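You operate a simulated robot arm through the tools that you are given. There is no shell and no other tool. Be economical: measure what you need, move in short steps, check, and stop when the job is done.

Carry out the task below with a simulated robot arm. There is one attempt and no reset: what you move stays moved.

TASK
Take the green seal band and leave it on the grey padding block.

It is judged by the outcome, as a careful person would: the job done as asked, and still so three seconds after it is handed in. It fails if anything else is knocked over, pushed out of place, dropped, spilled or broken. Lids that push on must go on centred and level and be pressed home; caps that screw on are set level and turned clockwise until they are tight.

THE ROBOT
A 7-joint arm with a two-finger parallel gripper, fixed in place. Base frame: the origin is at the foot of the arm, x ahead of it, y to its left, z up; the work surface is at about z = 0. Units: m, degrees, N and s.
With the tool pointing down near the work surface it reaches from about 0.24 to 0.62 m from the base axis. Its first joint turns from -66.0 to 66.0 degrees. Payload 2.6 kg.
Tool frame: the origin (TCP) lies between the finger pads and is the grasp point; the fingertips stand 0.03 m ahead of it; z points along the fingers, y is the line along which they close. Largest opening 0.094 m; finger width 0.028, thickness 0.01; the body of the gripper, 0.05 by 0.096 m, starts 0.055 m behind the TCP.
Orientation is that of the tool frame in the base frame, as [roll, pitch, yaw] about the fixed x, y, z axes, in that order (R = Rz(yaw) Ry(pitch) Rx(roll)). With the fingers straight down and closing along the base's y, the tool's x points along the base's -x, its y along +y and its z along -z.

THE INTERFACE
- The arm moves only by the tool arm_command. Its arguments are lists of equal length, an entry for each row: "jaw": the gripper command, from -1 (shut) to 1 (fully open), values between in proportion; "delta_pos": the shift along the tool's x, y, z in m, a list of three; "delta_rot": the turn, a rotation vector about the tool's x, y, z in degrees, a list of three. In form: {"jaw": [jaw, ...], "delta_pos": [[dx, dy, dz], ...], "delta_rot": [[rx, ry, rz], ...]}. A call has 1 to 8 rows; each row is the pose to reach, as a shift and turn from the pose commanded when the call began, along the tool's axes at that moment. A row lasts 0.2 s, in which the tool goes at most 0.05 m and 8.6 degrees; a call with a longer step from one row to the next is refused whole, and so is a gripper value outside its range. Where a pose cannot be reached the arm comes as near as it can. A force on the tool above 40 N (or 10 N above the force at the start of the call, whichever is more), or a blocked arm, ends the call early, and 0.2 s more pass. Each finger travels about 0.072 m/s and halts on what it meets, pressing with about 41 N; the grip force reading is that of the motor and also rises with nothing between the fingers. The clock runs only during rows and for 0.2 s after the last one: add rows that repeat a pose to give the fingers time. The reply holds the time, the measured pose of the TCP, the force on the tool along the base axes, the opening and the grip force, in the units named above and with some noise, and new pictures: "show" is both (left out), scene, wrist or none.
- Cameras (640 x 400 px; columns grow to the right, rows downward): "scene" is fixed at [0.0359, 0.4207, 0.5605]; the picture's right is [-0.71, -0.70, 0.00], its down [-0.44, 0.44, -0.78] and it looks along [0.55, -0.56, -0.62] (base axes); focal length 373 px, centre (320, 200). "wrist" rides on the gripper at [0.076, 0.014, -0.102] in the tool frame; the picture's right is [-0.18, 0.98, 0.00], its down [-0.75, -0.14, -0.64] and it looks along [-0.63, -0.12, 0.77] (tool axes); focal length 243 px, centre (320, 200). There is no depth. A picture from a camera that has moved, and an enlarged one, comes with that camera's place and axes in the base frame and with its lens. The place of the scene camera against the robot may be out by one fixed shift of up to 0.025 m in any direction.
- enlarge(camera, box): a new picture of the part [left, top, right, bottom] of that camera's present view, enlarged. No time passes.
- close_job(): hands the job in; it is judged then, once.

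Work in short steps. Places have to be worked out from the pictures, the camera data and where the tool is seen: move nearer, look again, correct. Check each grasp and each placing, and mend what went wrong. You have 90 turns and 170 pictures in all, those below and enlarged ones among them. Open the gripper and draw the arm clear of the work before you hand the job in, unless the task says otherwise; then end with one line.

The tools are called after ">>>" by a JSON object that holds its "op" and its "data". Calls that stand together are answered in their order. arm_command: Moves the arm, as the interface text tells. Its arguments: {"type":"object","properties":{"jaw":{"type":"array","items":{"type":"number"}},"delta_pos":{"type":"array","items":{"type":"array","items":{"type":"number"}}},"delta_rot":{"type":"array","items":{"type":"array","items":{"type":"number"}}},"show":{"type":"string","enum":["both","scene","wrist","none"]}},"required":["jaw","delta_pos","delta_rot"]} The other tools are called the same way: enlarge (camera, box) takes an enlarged picture of a part of a camera's view; close_job () hands the job in.

At the start:

```text
clock: 0.0
position: [0.3803, 0.1513, 0.2264]
ee_rot: [-180.0, 0.0, -179.9]
wrist_force: [0.1, -0.2, -0.3]
gripper_width: 0.0939
gripper_force: 0.0
```

scene: 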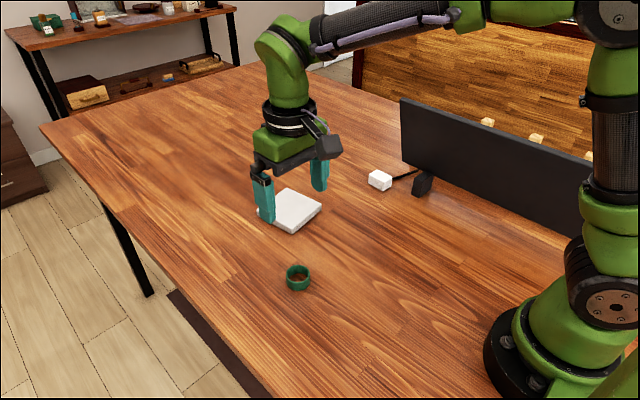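
wrist: 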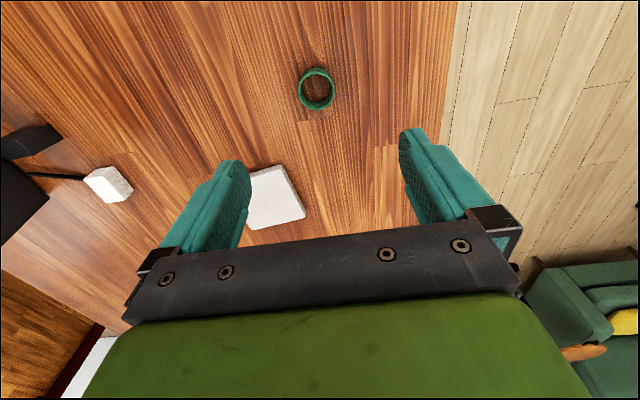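

The ring appears to be nearly below the tool, at about (0.388, 0.144), and the block at about (0.54, 0.03). I'll enlarge both views to check their shapes.

>>> {"op": "enlarge", "data": {"camera": "scene", "box": [230, 170, 358, 300]}}

>>> {"op": "enlarge", "data": {"camera": "wrist", "box": [230, 50, 390, 150]}}

```text
3.08 times, centred on (294, 235) of scene
camera zoom: at [0.0359, 0.4207, 0.5605], right [-0.71, -0.7, 0.0], down [-0.44, 0.44, -0.78], along [0.55, -0.56, -0.62], focal length 1147 px, centre (400, 92)
```

zoom: 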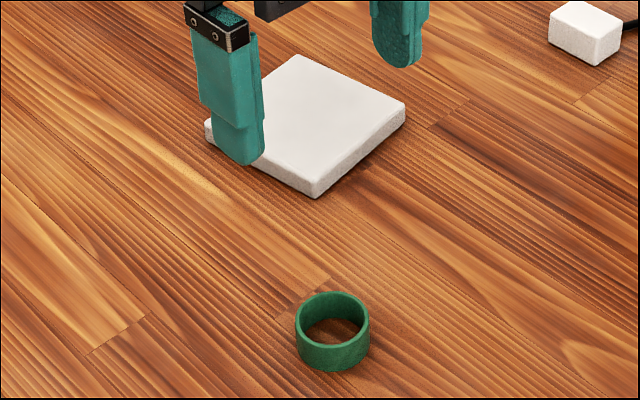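

```text
4.00 times, centred on (310, 100) of wrist
camera zoom: at [0.3042, 0.1644, 0.3285], right [0.18, 0.98, 0.0], down [0.75, -0.14, 0.64], along [0.63, -0.12, -0.77], focal length 970 px, centre (360, 600)
```

zoom: 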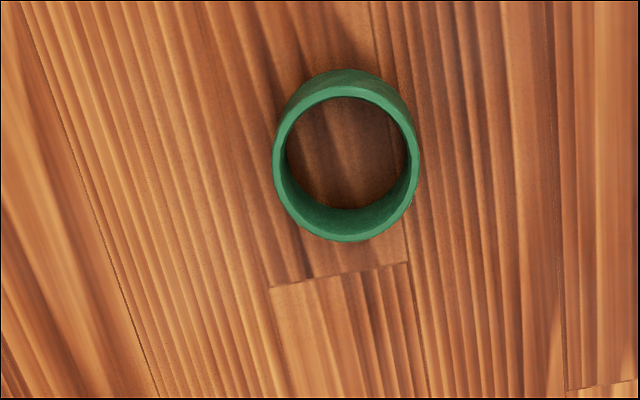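

The ring is about 45 mm across and 22 mm tall, centred near (0.388, 0.144). I'll centre over it and come partway down to check.

>>> {"op": "arm_command", "data": {"jaw": [1, 1, 1, 1], "delta_pos": [[-0.0075, -0.0074, 0.03], [-0.0075, -0.0074, 0.07], [-0.0075, -0.0074, 0.11], [-0.0075, -0.0074, 0.11]], "delta_rot": [[0, 0, 0], [0, 0, 0], [0, 0, 0], [0, 0, 0]]}}

```text
clock: 1.0
position: [0.3878, 0.1436, 0.1169]
ee_rot: [-179.9, -0.1, 180.0]
wrist_force: [0.2, 0.7, 0.3]
gripper_width: 0.0942
gripper_force: 0.1
camera wrist: at [0.311, 0.1574, 0.2181], right [0.19, 0.98, 0.0], down [0.75, -0.14, 0.64], along [0.63, -0.12, -0.77], focal length 243 px, centre (320, 200)
```

scene: 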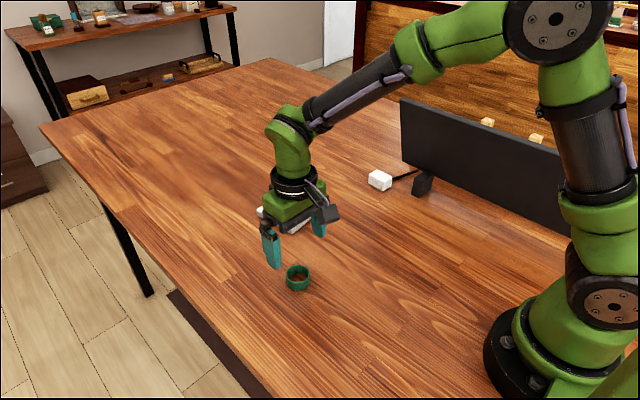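
wrist: 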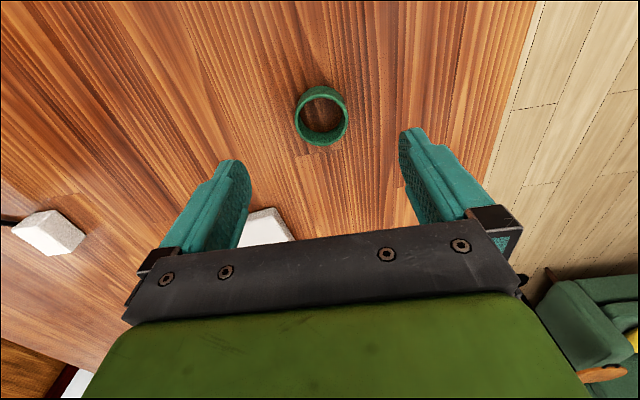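

The ring is still centred under the tool at about (0.387, 0.144). I'll go down until the fingertips are about 6 mm above the table.

>>> {"op": "arm_command", "data": {"jaw": [1, 1, 1, 1], "delta_pos": [[0, 0, 0.03], [0, 0, 0.06], [0, 0, 0.081], [0, 0, 0.081]], "delta_rot": [[0, 0, 0], [0, 0, 0], [0, 0, 0], [0, 0, 0]]}}

```text
clock: 2.0
position: [0.3889, 0.1444, 0.0332]
ee_rot: [-179.9, 0.1, 179.9]
wrist_force: [0.1, 0.2, 0.1]
gripper_width: 0.0939
gripper_force: 0.0
camera wrist: at [0.3116, 0.1583, 0.1358], right [0.19, 0.98, 0.0], down [0.75, -0.14, 0.64], along [0.63, -0.12, -0.77], focal length 243 px, centre (320, 200)
```

scene: 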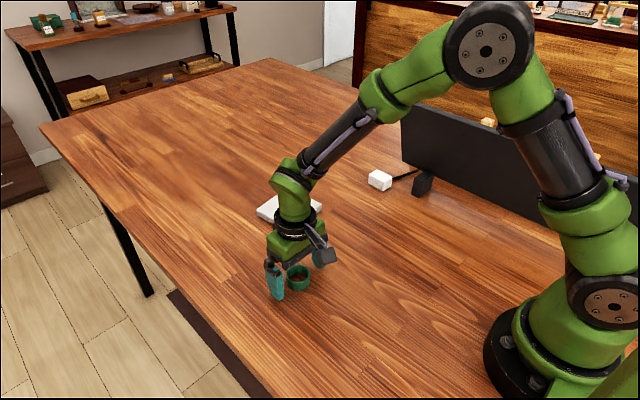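
wrist: 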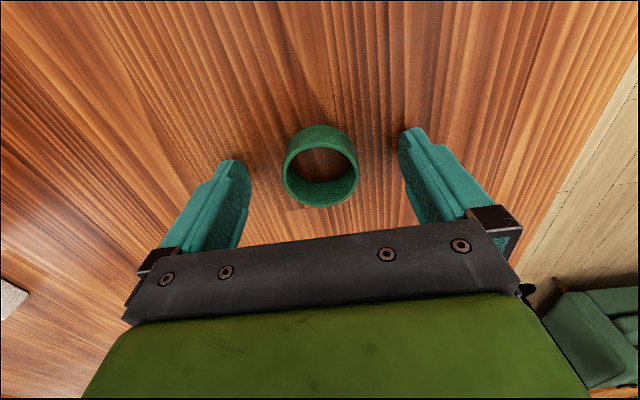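

The tips are straddling the ring. I'll shift 3 mm back in x and close gently to just under the ring's diameter.

>>> {"op": "arm_command", "data": {"jaw": [1, 0.3, 0.05, -0.05, -0.1, -0.1], "delta_pos": [[0.003, 0, 0], [0.003, 0, 0], [0.003, 0, 0], [0.003, 0, 0], [0.003, 0, 0], [0.003, 0, 0]], "delta_rot": [[0, 0, 0], [0, 0, 0], [0, 0, 0], [0, 0, 0], [0, 0, 0], [0, 0, 0]], "show": "wrist"}}

```text
clock: 3.4
position: [0.3846, 0.1433, 0.0319]
ee_rot: [179.9, 0.1, 180.0]
wrist_force: [0.1, -0.2, -0.3]
gripper_width: 0.0493
gripper_force: 12.5
camera wrist: at [0.3086, 0.1575, 0.1358], right [0.18, 0.98, 0.0], down [0.75, -0.14, 0.64], along [0.63, -0.12, -0.77], focal length 243 px, centre (320, 200)
```

wrist: 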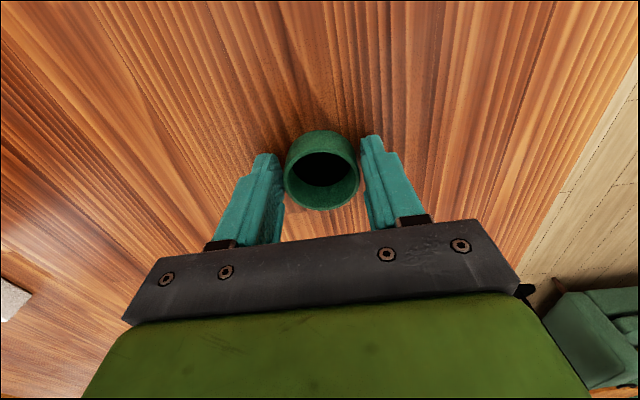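

The fingers have stopped on the ring at 0.049 m with 12.5 N. I'll lift a little and check that it holds.

>>> {"op": "arm_command", "data": {"jaw": [-0.15, -0.15, -0.15, -0.15, -0.15], "delta_pos": [[0, 0, 0], [0, 0, -0.015], [0, 0, -0.04], [0, 0, -0.08], [0, 0, -0.08]], "delta_rot": [[0, 0, 0], [0, 0, 0], [0, 0, 0], [0, 0, 0], [0, 0, 0]]}}

```text
clock: 4.6
position: [0.388, 0.1434, 0.1159]
ee_rot: [-180.0, 0.0, 179.9]
wrist_force: [0.2, -0.9, 0.7]
gripper_width: 0.0491
gripper_force: 12.0
camera wrist: at [0.3107, 0.1568, 0.2176], right [0.18, 0.98, 0.0], down [0.75, -0.14, 0.64], along [0.63, -0.12, -0.77], focal length 243 px, centre (320, 200)
```

scene: 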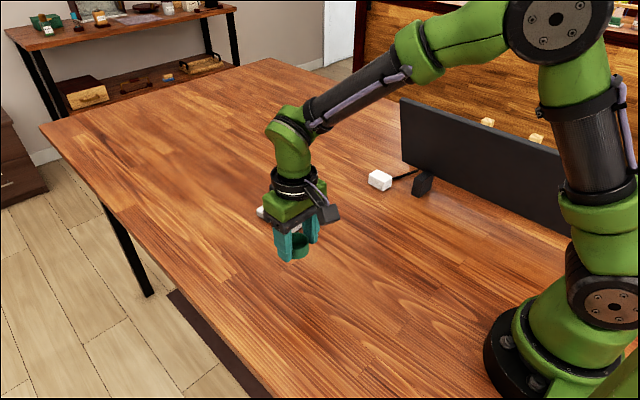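
wrist: 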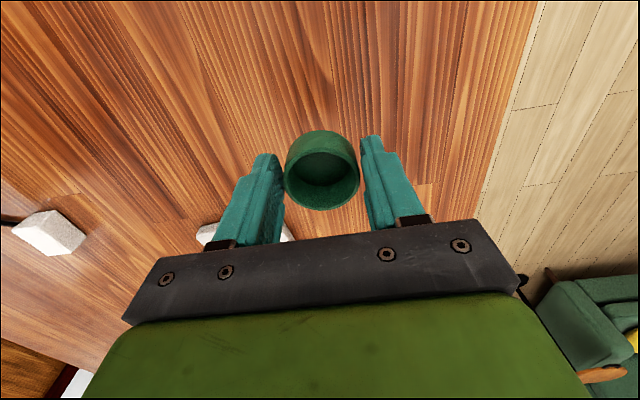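

The ring is lifted and held. I'll move partway to the block, staying high, for a better look at it.

>>> {"op": "arm_command", "data": {"jaw": [-0.15, -0.15, -0.15, -0.15, -0.15], "delta_pos": [[0, 0, -0.03], [-0.025, -0.03, -0.05], [-0.05, -0.06, -0.06], [-0.08, -0.09, -0.06], [-0.08, -0.09, -0.06]], "delta_rot": [[0, 0, 0], [0, 0, 0], [0, 0, 0], [0, 0, 0], [0, 0, 0]]}}

```text
clock: 5.8
position: [0.4675, 0.0529, 0.1759]
ee_rot: [180.0, 0.0, 179.9]
wrist_force: [-0.2, 0.4, 0.1]
gripper_width: 0.049
gripper_force: 12.1
camera wrist: at [0.3906, 0.067, 0.2785], right [0.18, 0.98, 0.0], down [0.75, -0.14, 0.64], along [0.63, -0.12, -0.77], focal length 243 px, centre (320, 200)
```

scene: 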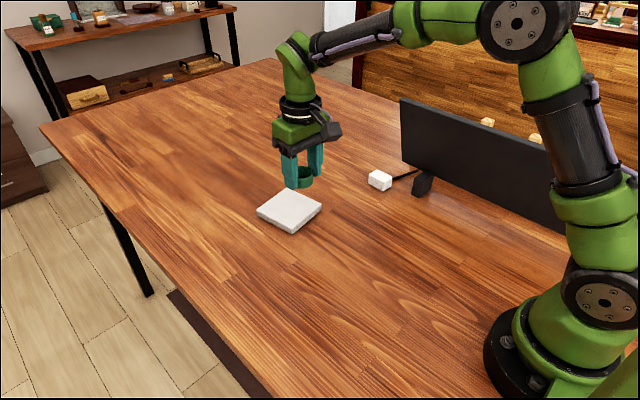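
wrist: 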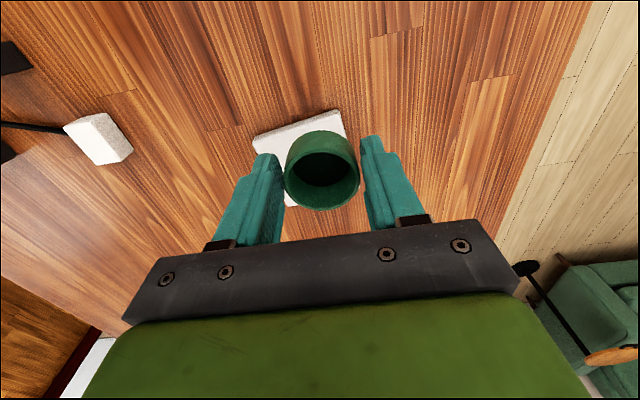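

The block's near edge now shows behind the ring. I'll enlarge both views to find its corners.

>>> {"op": "enlarge", "data": {"camera": "wrist", "box": [220, 90, 380, 230]}}

>>> {"op": "enlarge", "data": {"camera": "scene", "box": [230, 140, 358, 240]}}

```text
2.86 times, centred on (300, 160) of wrist
camera zoom: at [0.3906, 0.067, 0.2785], right [0.18, 0.98, 0.0], down [0.75, -0.14, 0.64], along [0.63, -0.12, -0.77], focal length 693 px, centre (377, 314)
```

zoom: 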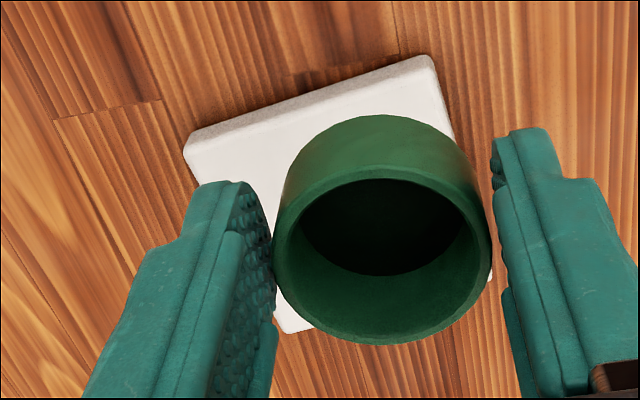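

```text
4.00 times, centred on (294, 190) of scene
camera zoom: at [0.036, 0.4207, 0.5605], right [-0.71, -0.7, 0.0], down [-0.44, 0.44, -0.78], along [0.55, -0.56, -0.62], focal length 1491 px, centre (424, 240)
```

zoom: 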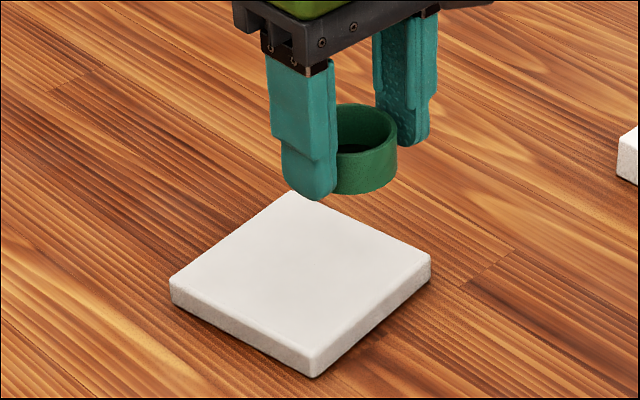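

The corners put the block centre at about (0.551, 0.024), with sides of 0.105 m and the top at z ≈ 0.015. I'll move over the centre and come down to z ≈ 0.075.

>>> {"op": "arm_command", "data": {"jaw": [-0.15, -0.15, -0.15, -0.15, -0.15, -0.15], "delta_pos": [[-0.04, -0.015, 0], [-0.083, -0.029, 0], [-0.083, -0.029, 0.04], [-0.083, -0.029, 0.08], [-0.083, -0.029, 0.1], [-0.083, -0.029, 0.1]], "delta_rot": [[0, 0, 0], [0, 0, 0], [0, 0, 0], [0, 0, 0], [0, 0, 0], [0, 0, 0]]}}

>>> {"op": "enlarge", "data": {"camera": "scene", "box": [230, 140, 358, 240]}}

```text
clock: 7.2
position: [0.5485, 0.0254, 0.0746]
ee_rot: [-180.0, -0.1, 179.9]
wrist_force: [0.2, 0.6, -0.1]
gripper_width: 0.049
gripper_force: 11.9
camera wrist: at [0.4721, 0.0382, 0.1778], right [0.19, 0.98, 0.0], down [0.75, -0.14, 0.64], along [0.63, -0.12, -0.77], focal length 243 px, centre (320, 200)
```

scene: 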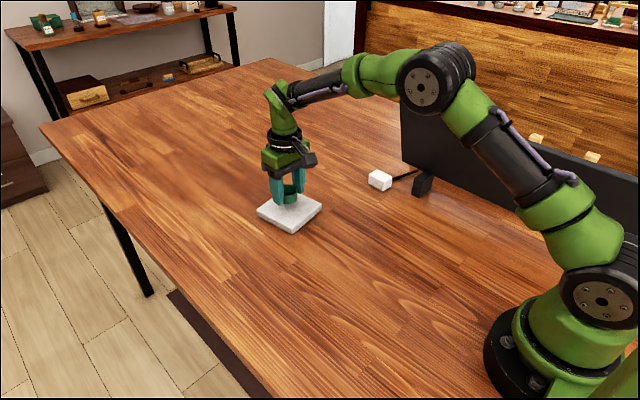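
wrist: 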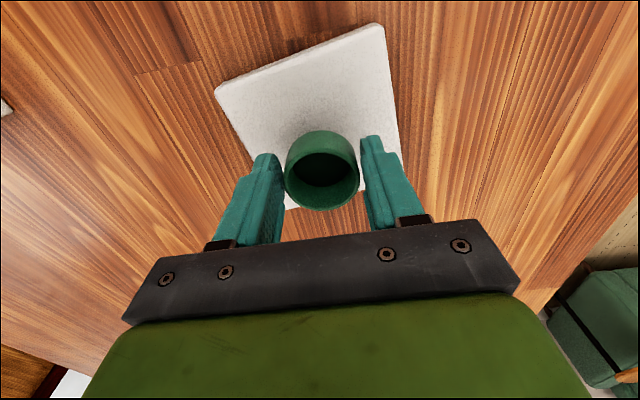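

```text
4.00 times, centred on (294, 190) of scene
camera zoom: at [0.0359, 0.4207, 0.5605], right [-0.71, -0.7, 0.0], down [-0.44, 0.44, -0.78], along [0.55, -0.56, -0.62], focal length 1491 px, centre (424, 240)
```

zoom: 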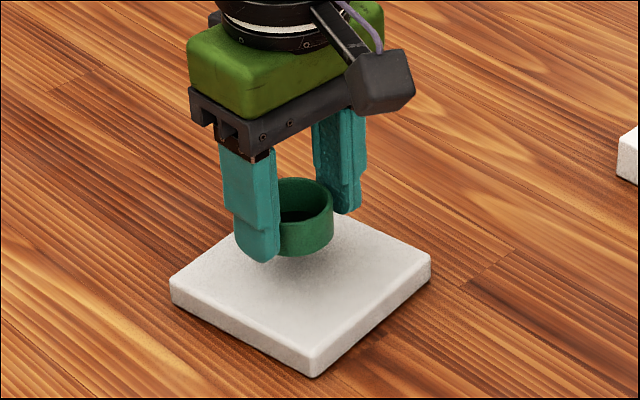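

The ring is over the middle of the block. I'll come down slowly to about z = 0.052 and watch the force.

>>> {"op": "arm_command", "data": {"jaw": [-0.15, -0.15, -0.15, -0.15, -0.15], "delta_pos": [[0, 0, 0.01], [0, 0, 0.016], [0, 0, 0.02], [0, 0, 0.023], [0, 0, 0.023]], "delta_rot": [[0, 0, 0], [0, 0, 0], [0, 0, 0], [0, 0, 0], [0, 0, 0]], "show": "none"}}

>>> {"op": "enlarge", "data": {"camera": "scene", "box": [250, 170, 330, 240]}}

```text
clock: 8.4
position: [0.5491, 0.0249, 0.0542]
ee_rot: [-179.9, 0.1, 179.9]
wrist_force: [-2.9, -0.5, 10.2]
gripper_width: 0.0489
gripper_force: 11.8
```

```text
5.71 times, centred on (290, 205) of scene
camera zoom: at [0.0359, 0.4207, 0.5605], right [-0.71, -0.7, 0.0], down [-0.44, 0.44, -0.78], along [0.55, -0.56, -0.62], focal length 2130 px, centre (491, 171)
```

zoom: 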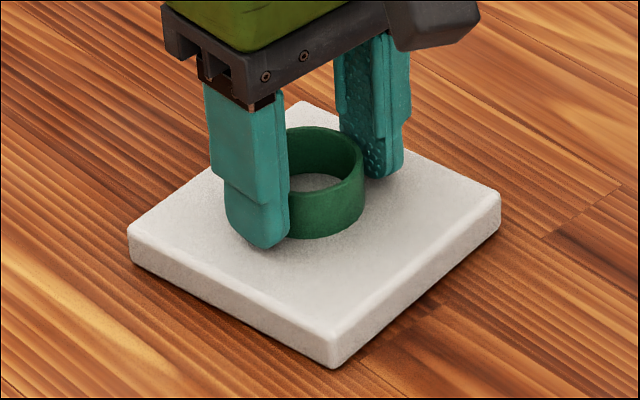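

The force is up to 10 N, so the ring is resting on the block. I'll ease up 1 mm, open gradually, and then rise.

>>> {"op": "arm_command", "data": {"jaw": [-0.1, 0.1, 0.3, 0.5, 0.6, 0.6], "delta_pos": [[0, 0, -0.001], [0, 0, -0.001], [0, 0, -0.001], [0, 0, -0.001], [0, 0, -0.001], [0, 0, -0.001]], "delta_rot": [[0, 0, 0], [0, 0, 0], [0, 0, 0], [0, 0, 0], [0, 0, 0], [0, 0, 0]]}}

>>> {"op": "enlarge", "data": {"camera": "scene", "box": [250, 170, 330, 240]}}

```text
clock: 9.8
position: [0.5481, 0.0253, 0.0545]
ee_rot: [180.0, -0.1, 180.0]
wrist_force: [-0.2, -0.3, 0.0]
gripper_width: 0.075
gripper_force: 0.1
camera wrist: at [0.4716, 0.0379, 0.1555], right [0.18, 0.98, 0.0], down [0.75, -0.14, 0.64], along [0.63, -0.12, -0.77], focal length 243 px, centre (320, 200)
```

scene: 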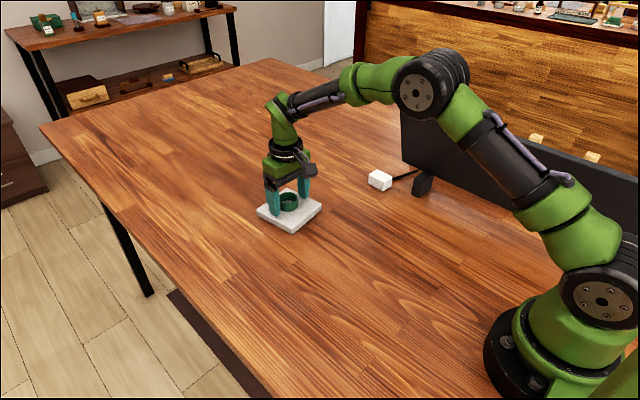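
wrist: 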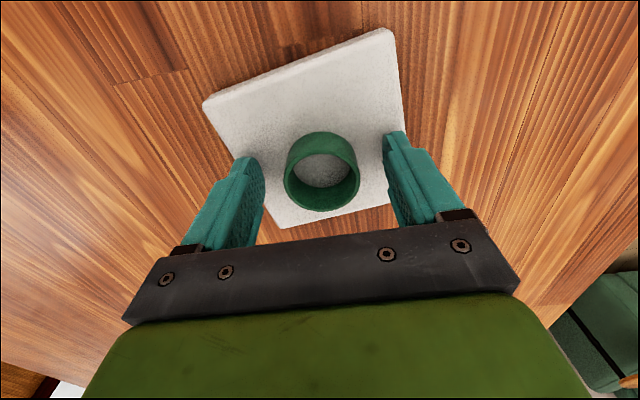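

```text
5.71 times, centred on (290, 205) of scene
camera zoom: at [0.0359, 0.4207, 0.5605], right [-0.71, -0.7, 0.0], down [-0.44, 0.44, -0.78], along [0.55, -0.56, -0.62], focal length 2130 px, centre (491, 171)
```

zoom: 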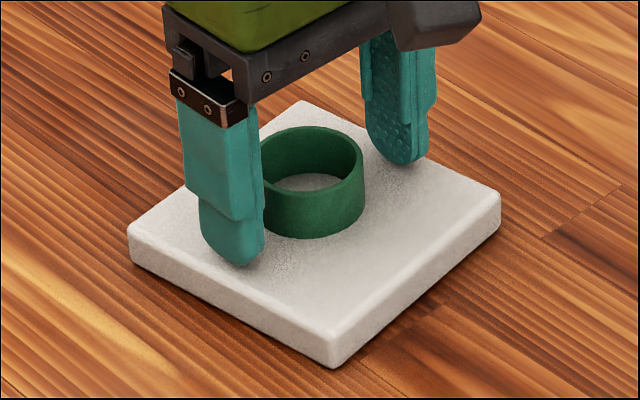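

The ring is free and standing on the block. I'll raise the arm and draw it back clear.

>>> {"op": "arm_command", "data": {"jaw": [0.6, 0.6, 0.6, 0.8, 1, 1, 1], "delta_pos": [[0, 0, -0.02], [0, 0, -0.06], [0, 0, -0.1], [0, 0, -0.14], [0.045, 0, -0.16], [0.09, 0, -0.16], [0.09, 0, -0.16]], "delta_rot": [[0, 0, 0], [0, 0, 0], [0, 0, 0], [0, 0, 0], [0, 0, 0], [0, 0, 0], [0, 0, 0]]}}

```text
clock: 11.4
position: [0.4597, 0.0247, 0.2128]
ee_rot: [180.0, 0.0, -179.9]
wrist_force: [-0.6, 1.5, 0.5]
gripper_width: 0.094
gripper_force: 0.1
camera wrist: at [0.3823, 0.0384, 0.3156], right [0.18, 0.98, 0.0], down [0.75, -0.14, 0.64], along [0.63, -0.12, -0.77], focal length 243 px, centre (320, 200)
```

scene: 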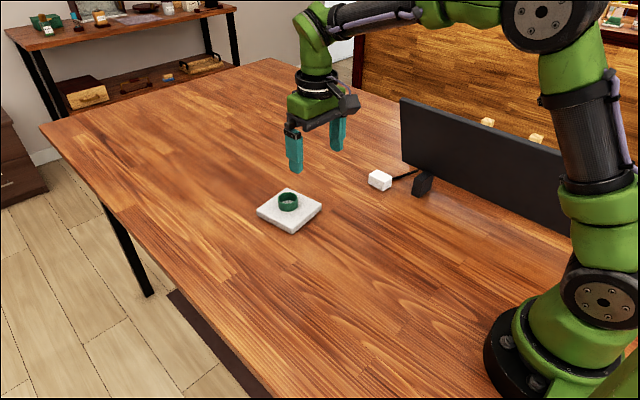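
wrist: 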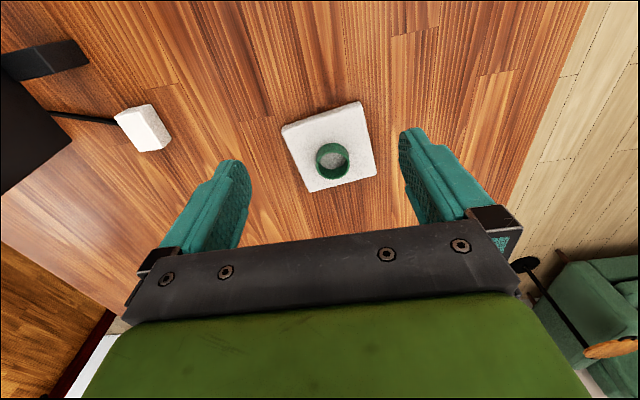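

The band is resting on the block, nothing else has moved, and the arm is clear with the gripper open. I'm handing the job in.

>>> {"op": "close_job", "data": {}}

```text
The job is handed in.
```

The green seal band is standing on the grey padding block, near its centre; the gripper is open, the arm is clear, and nothing else was disturbed.
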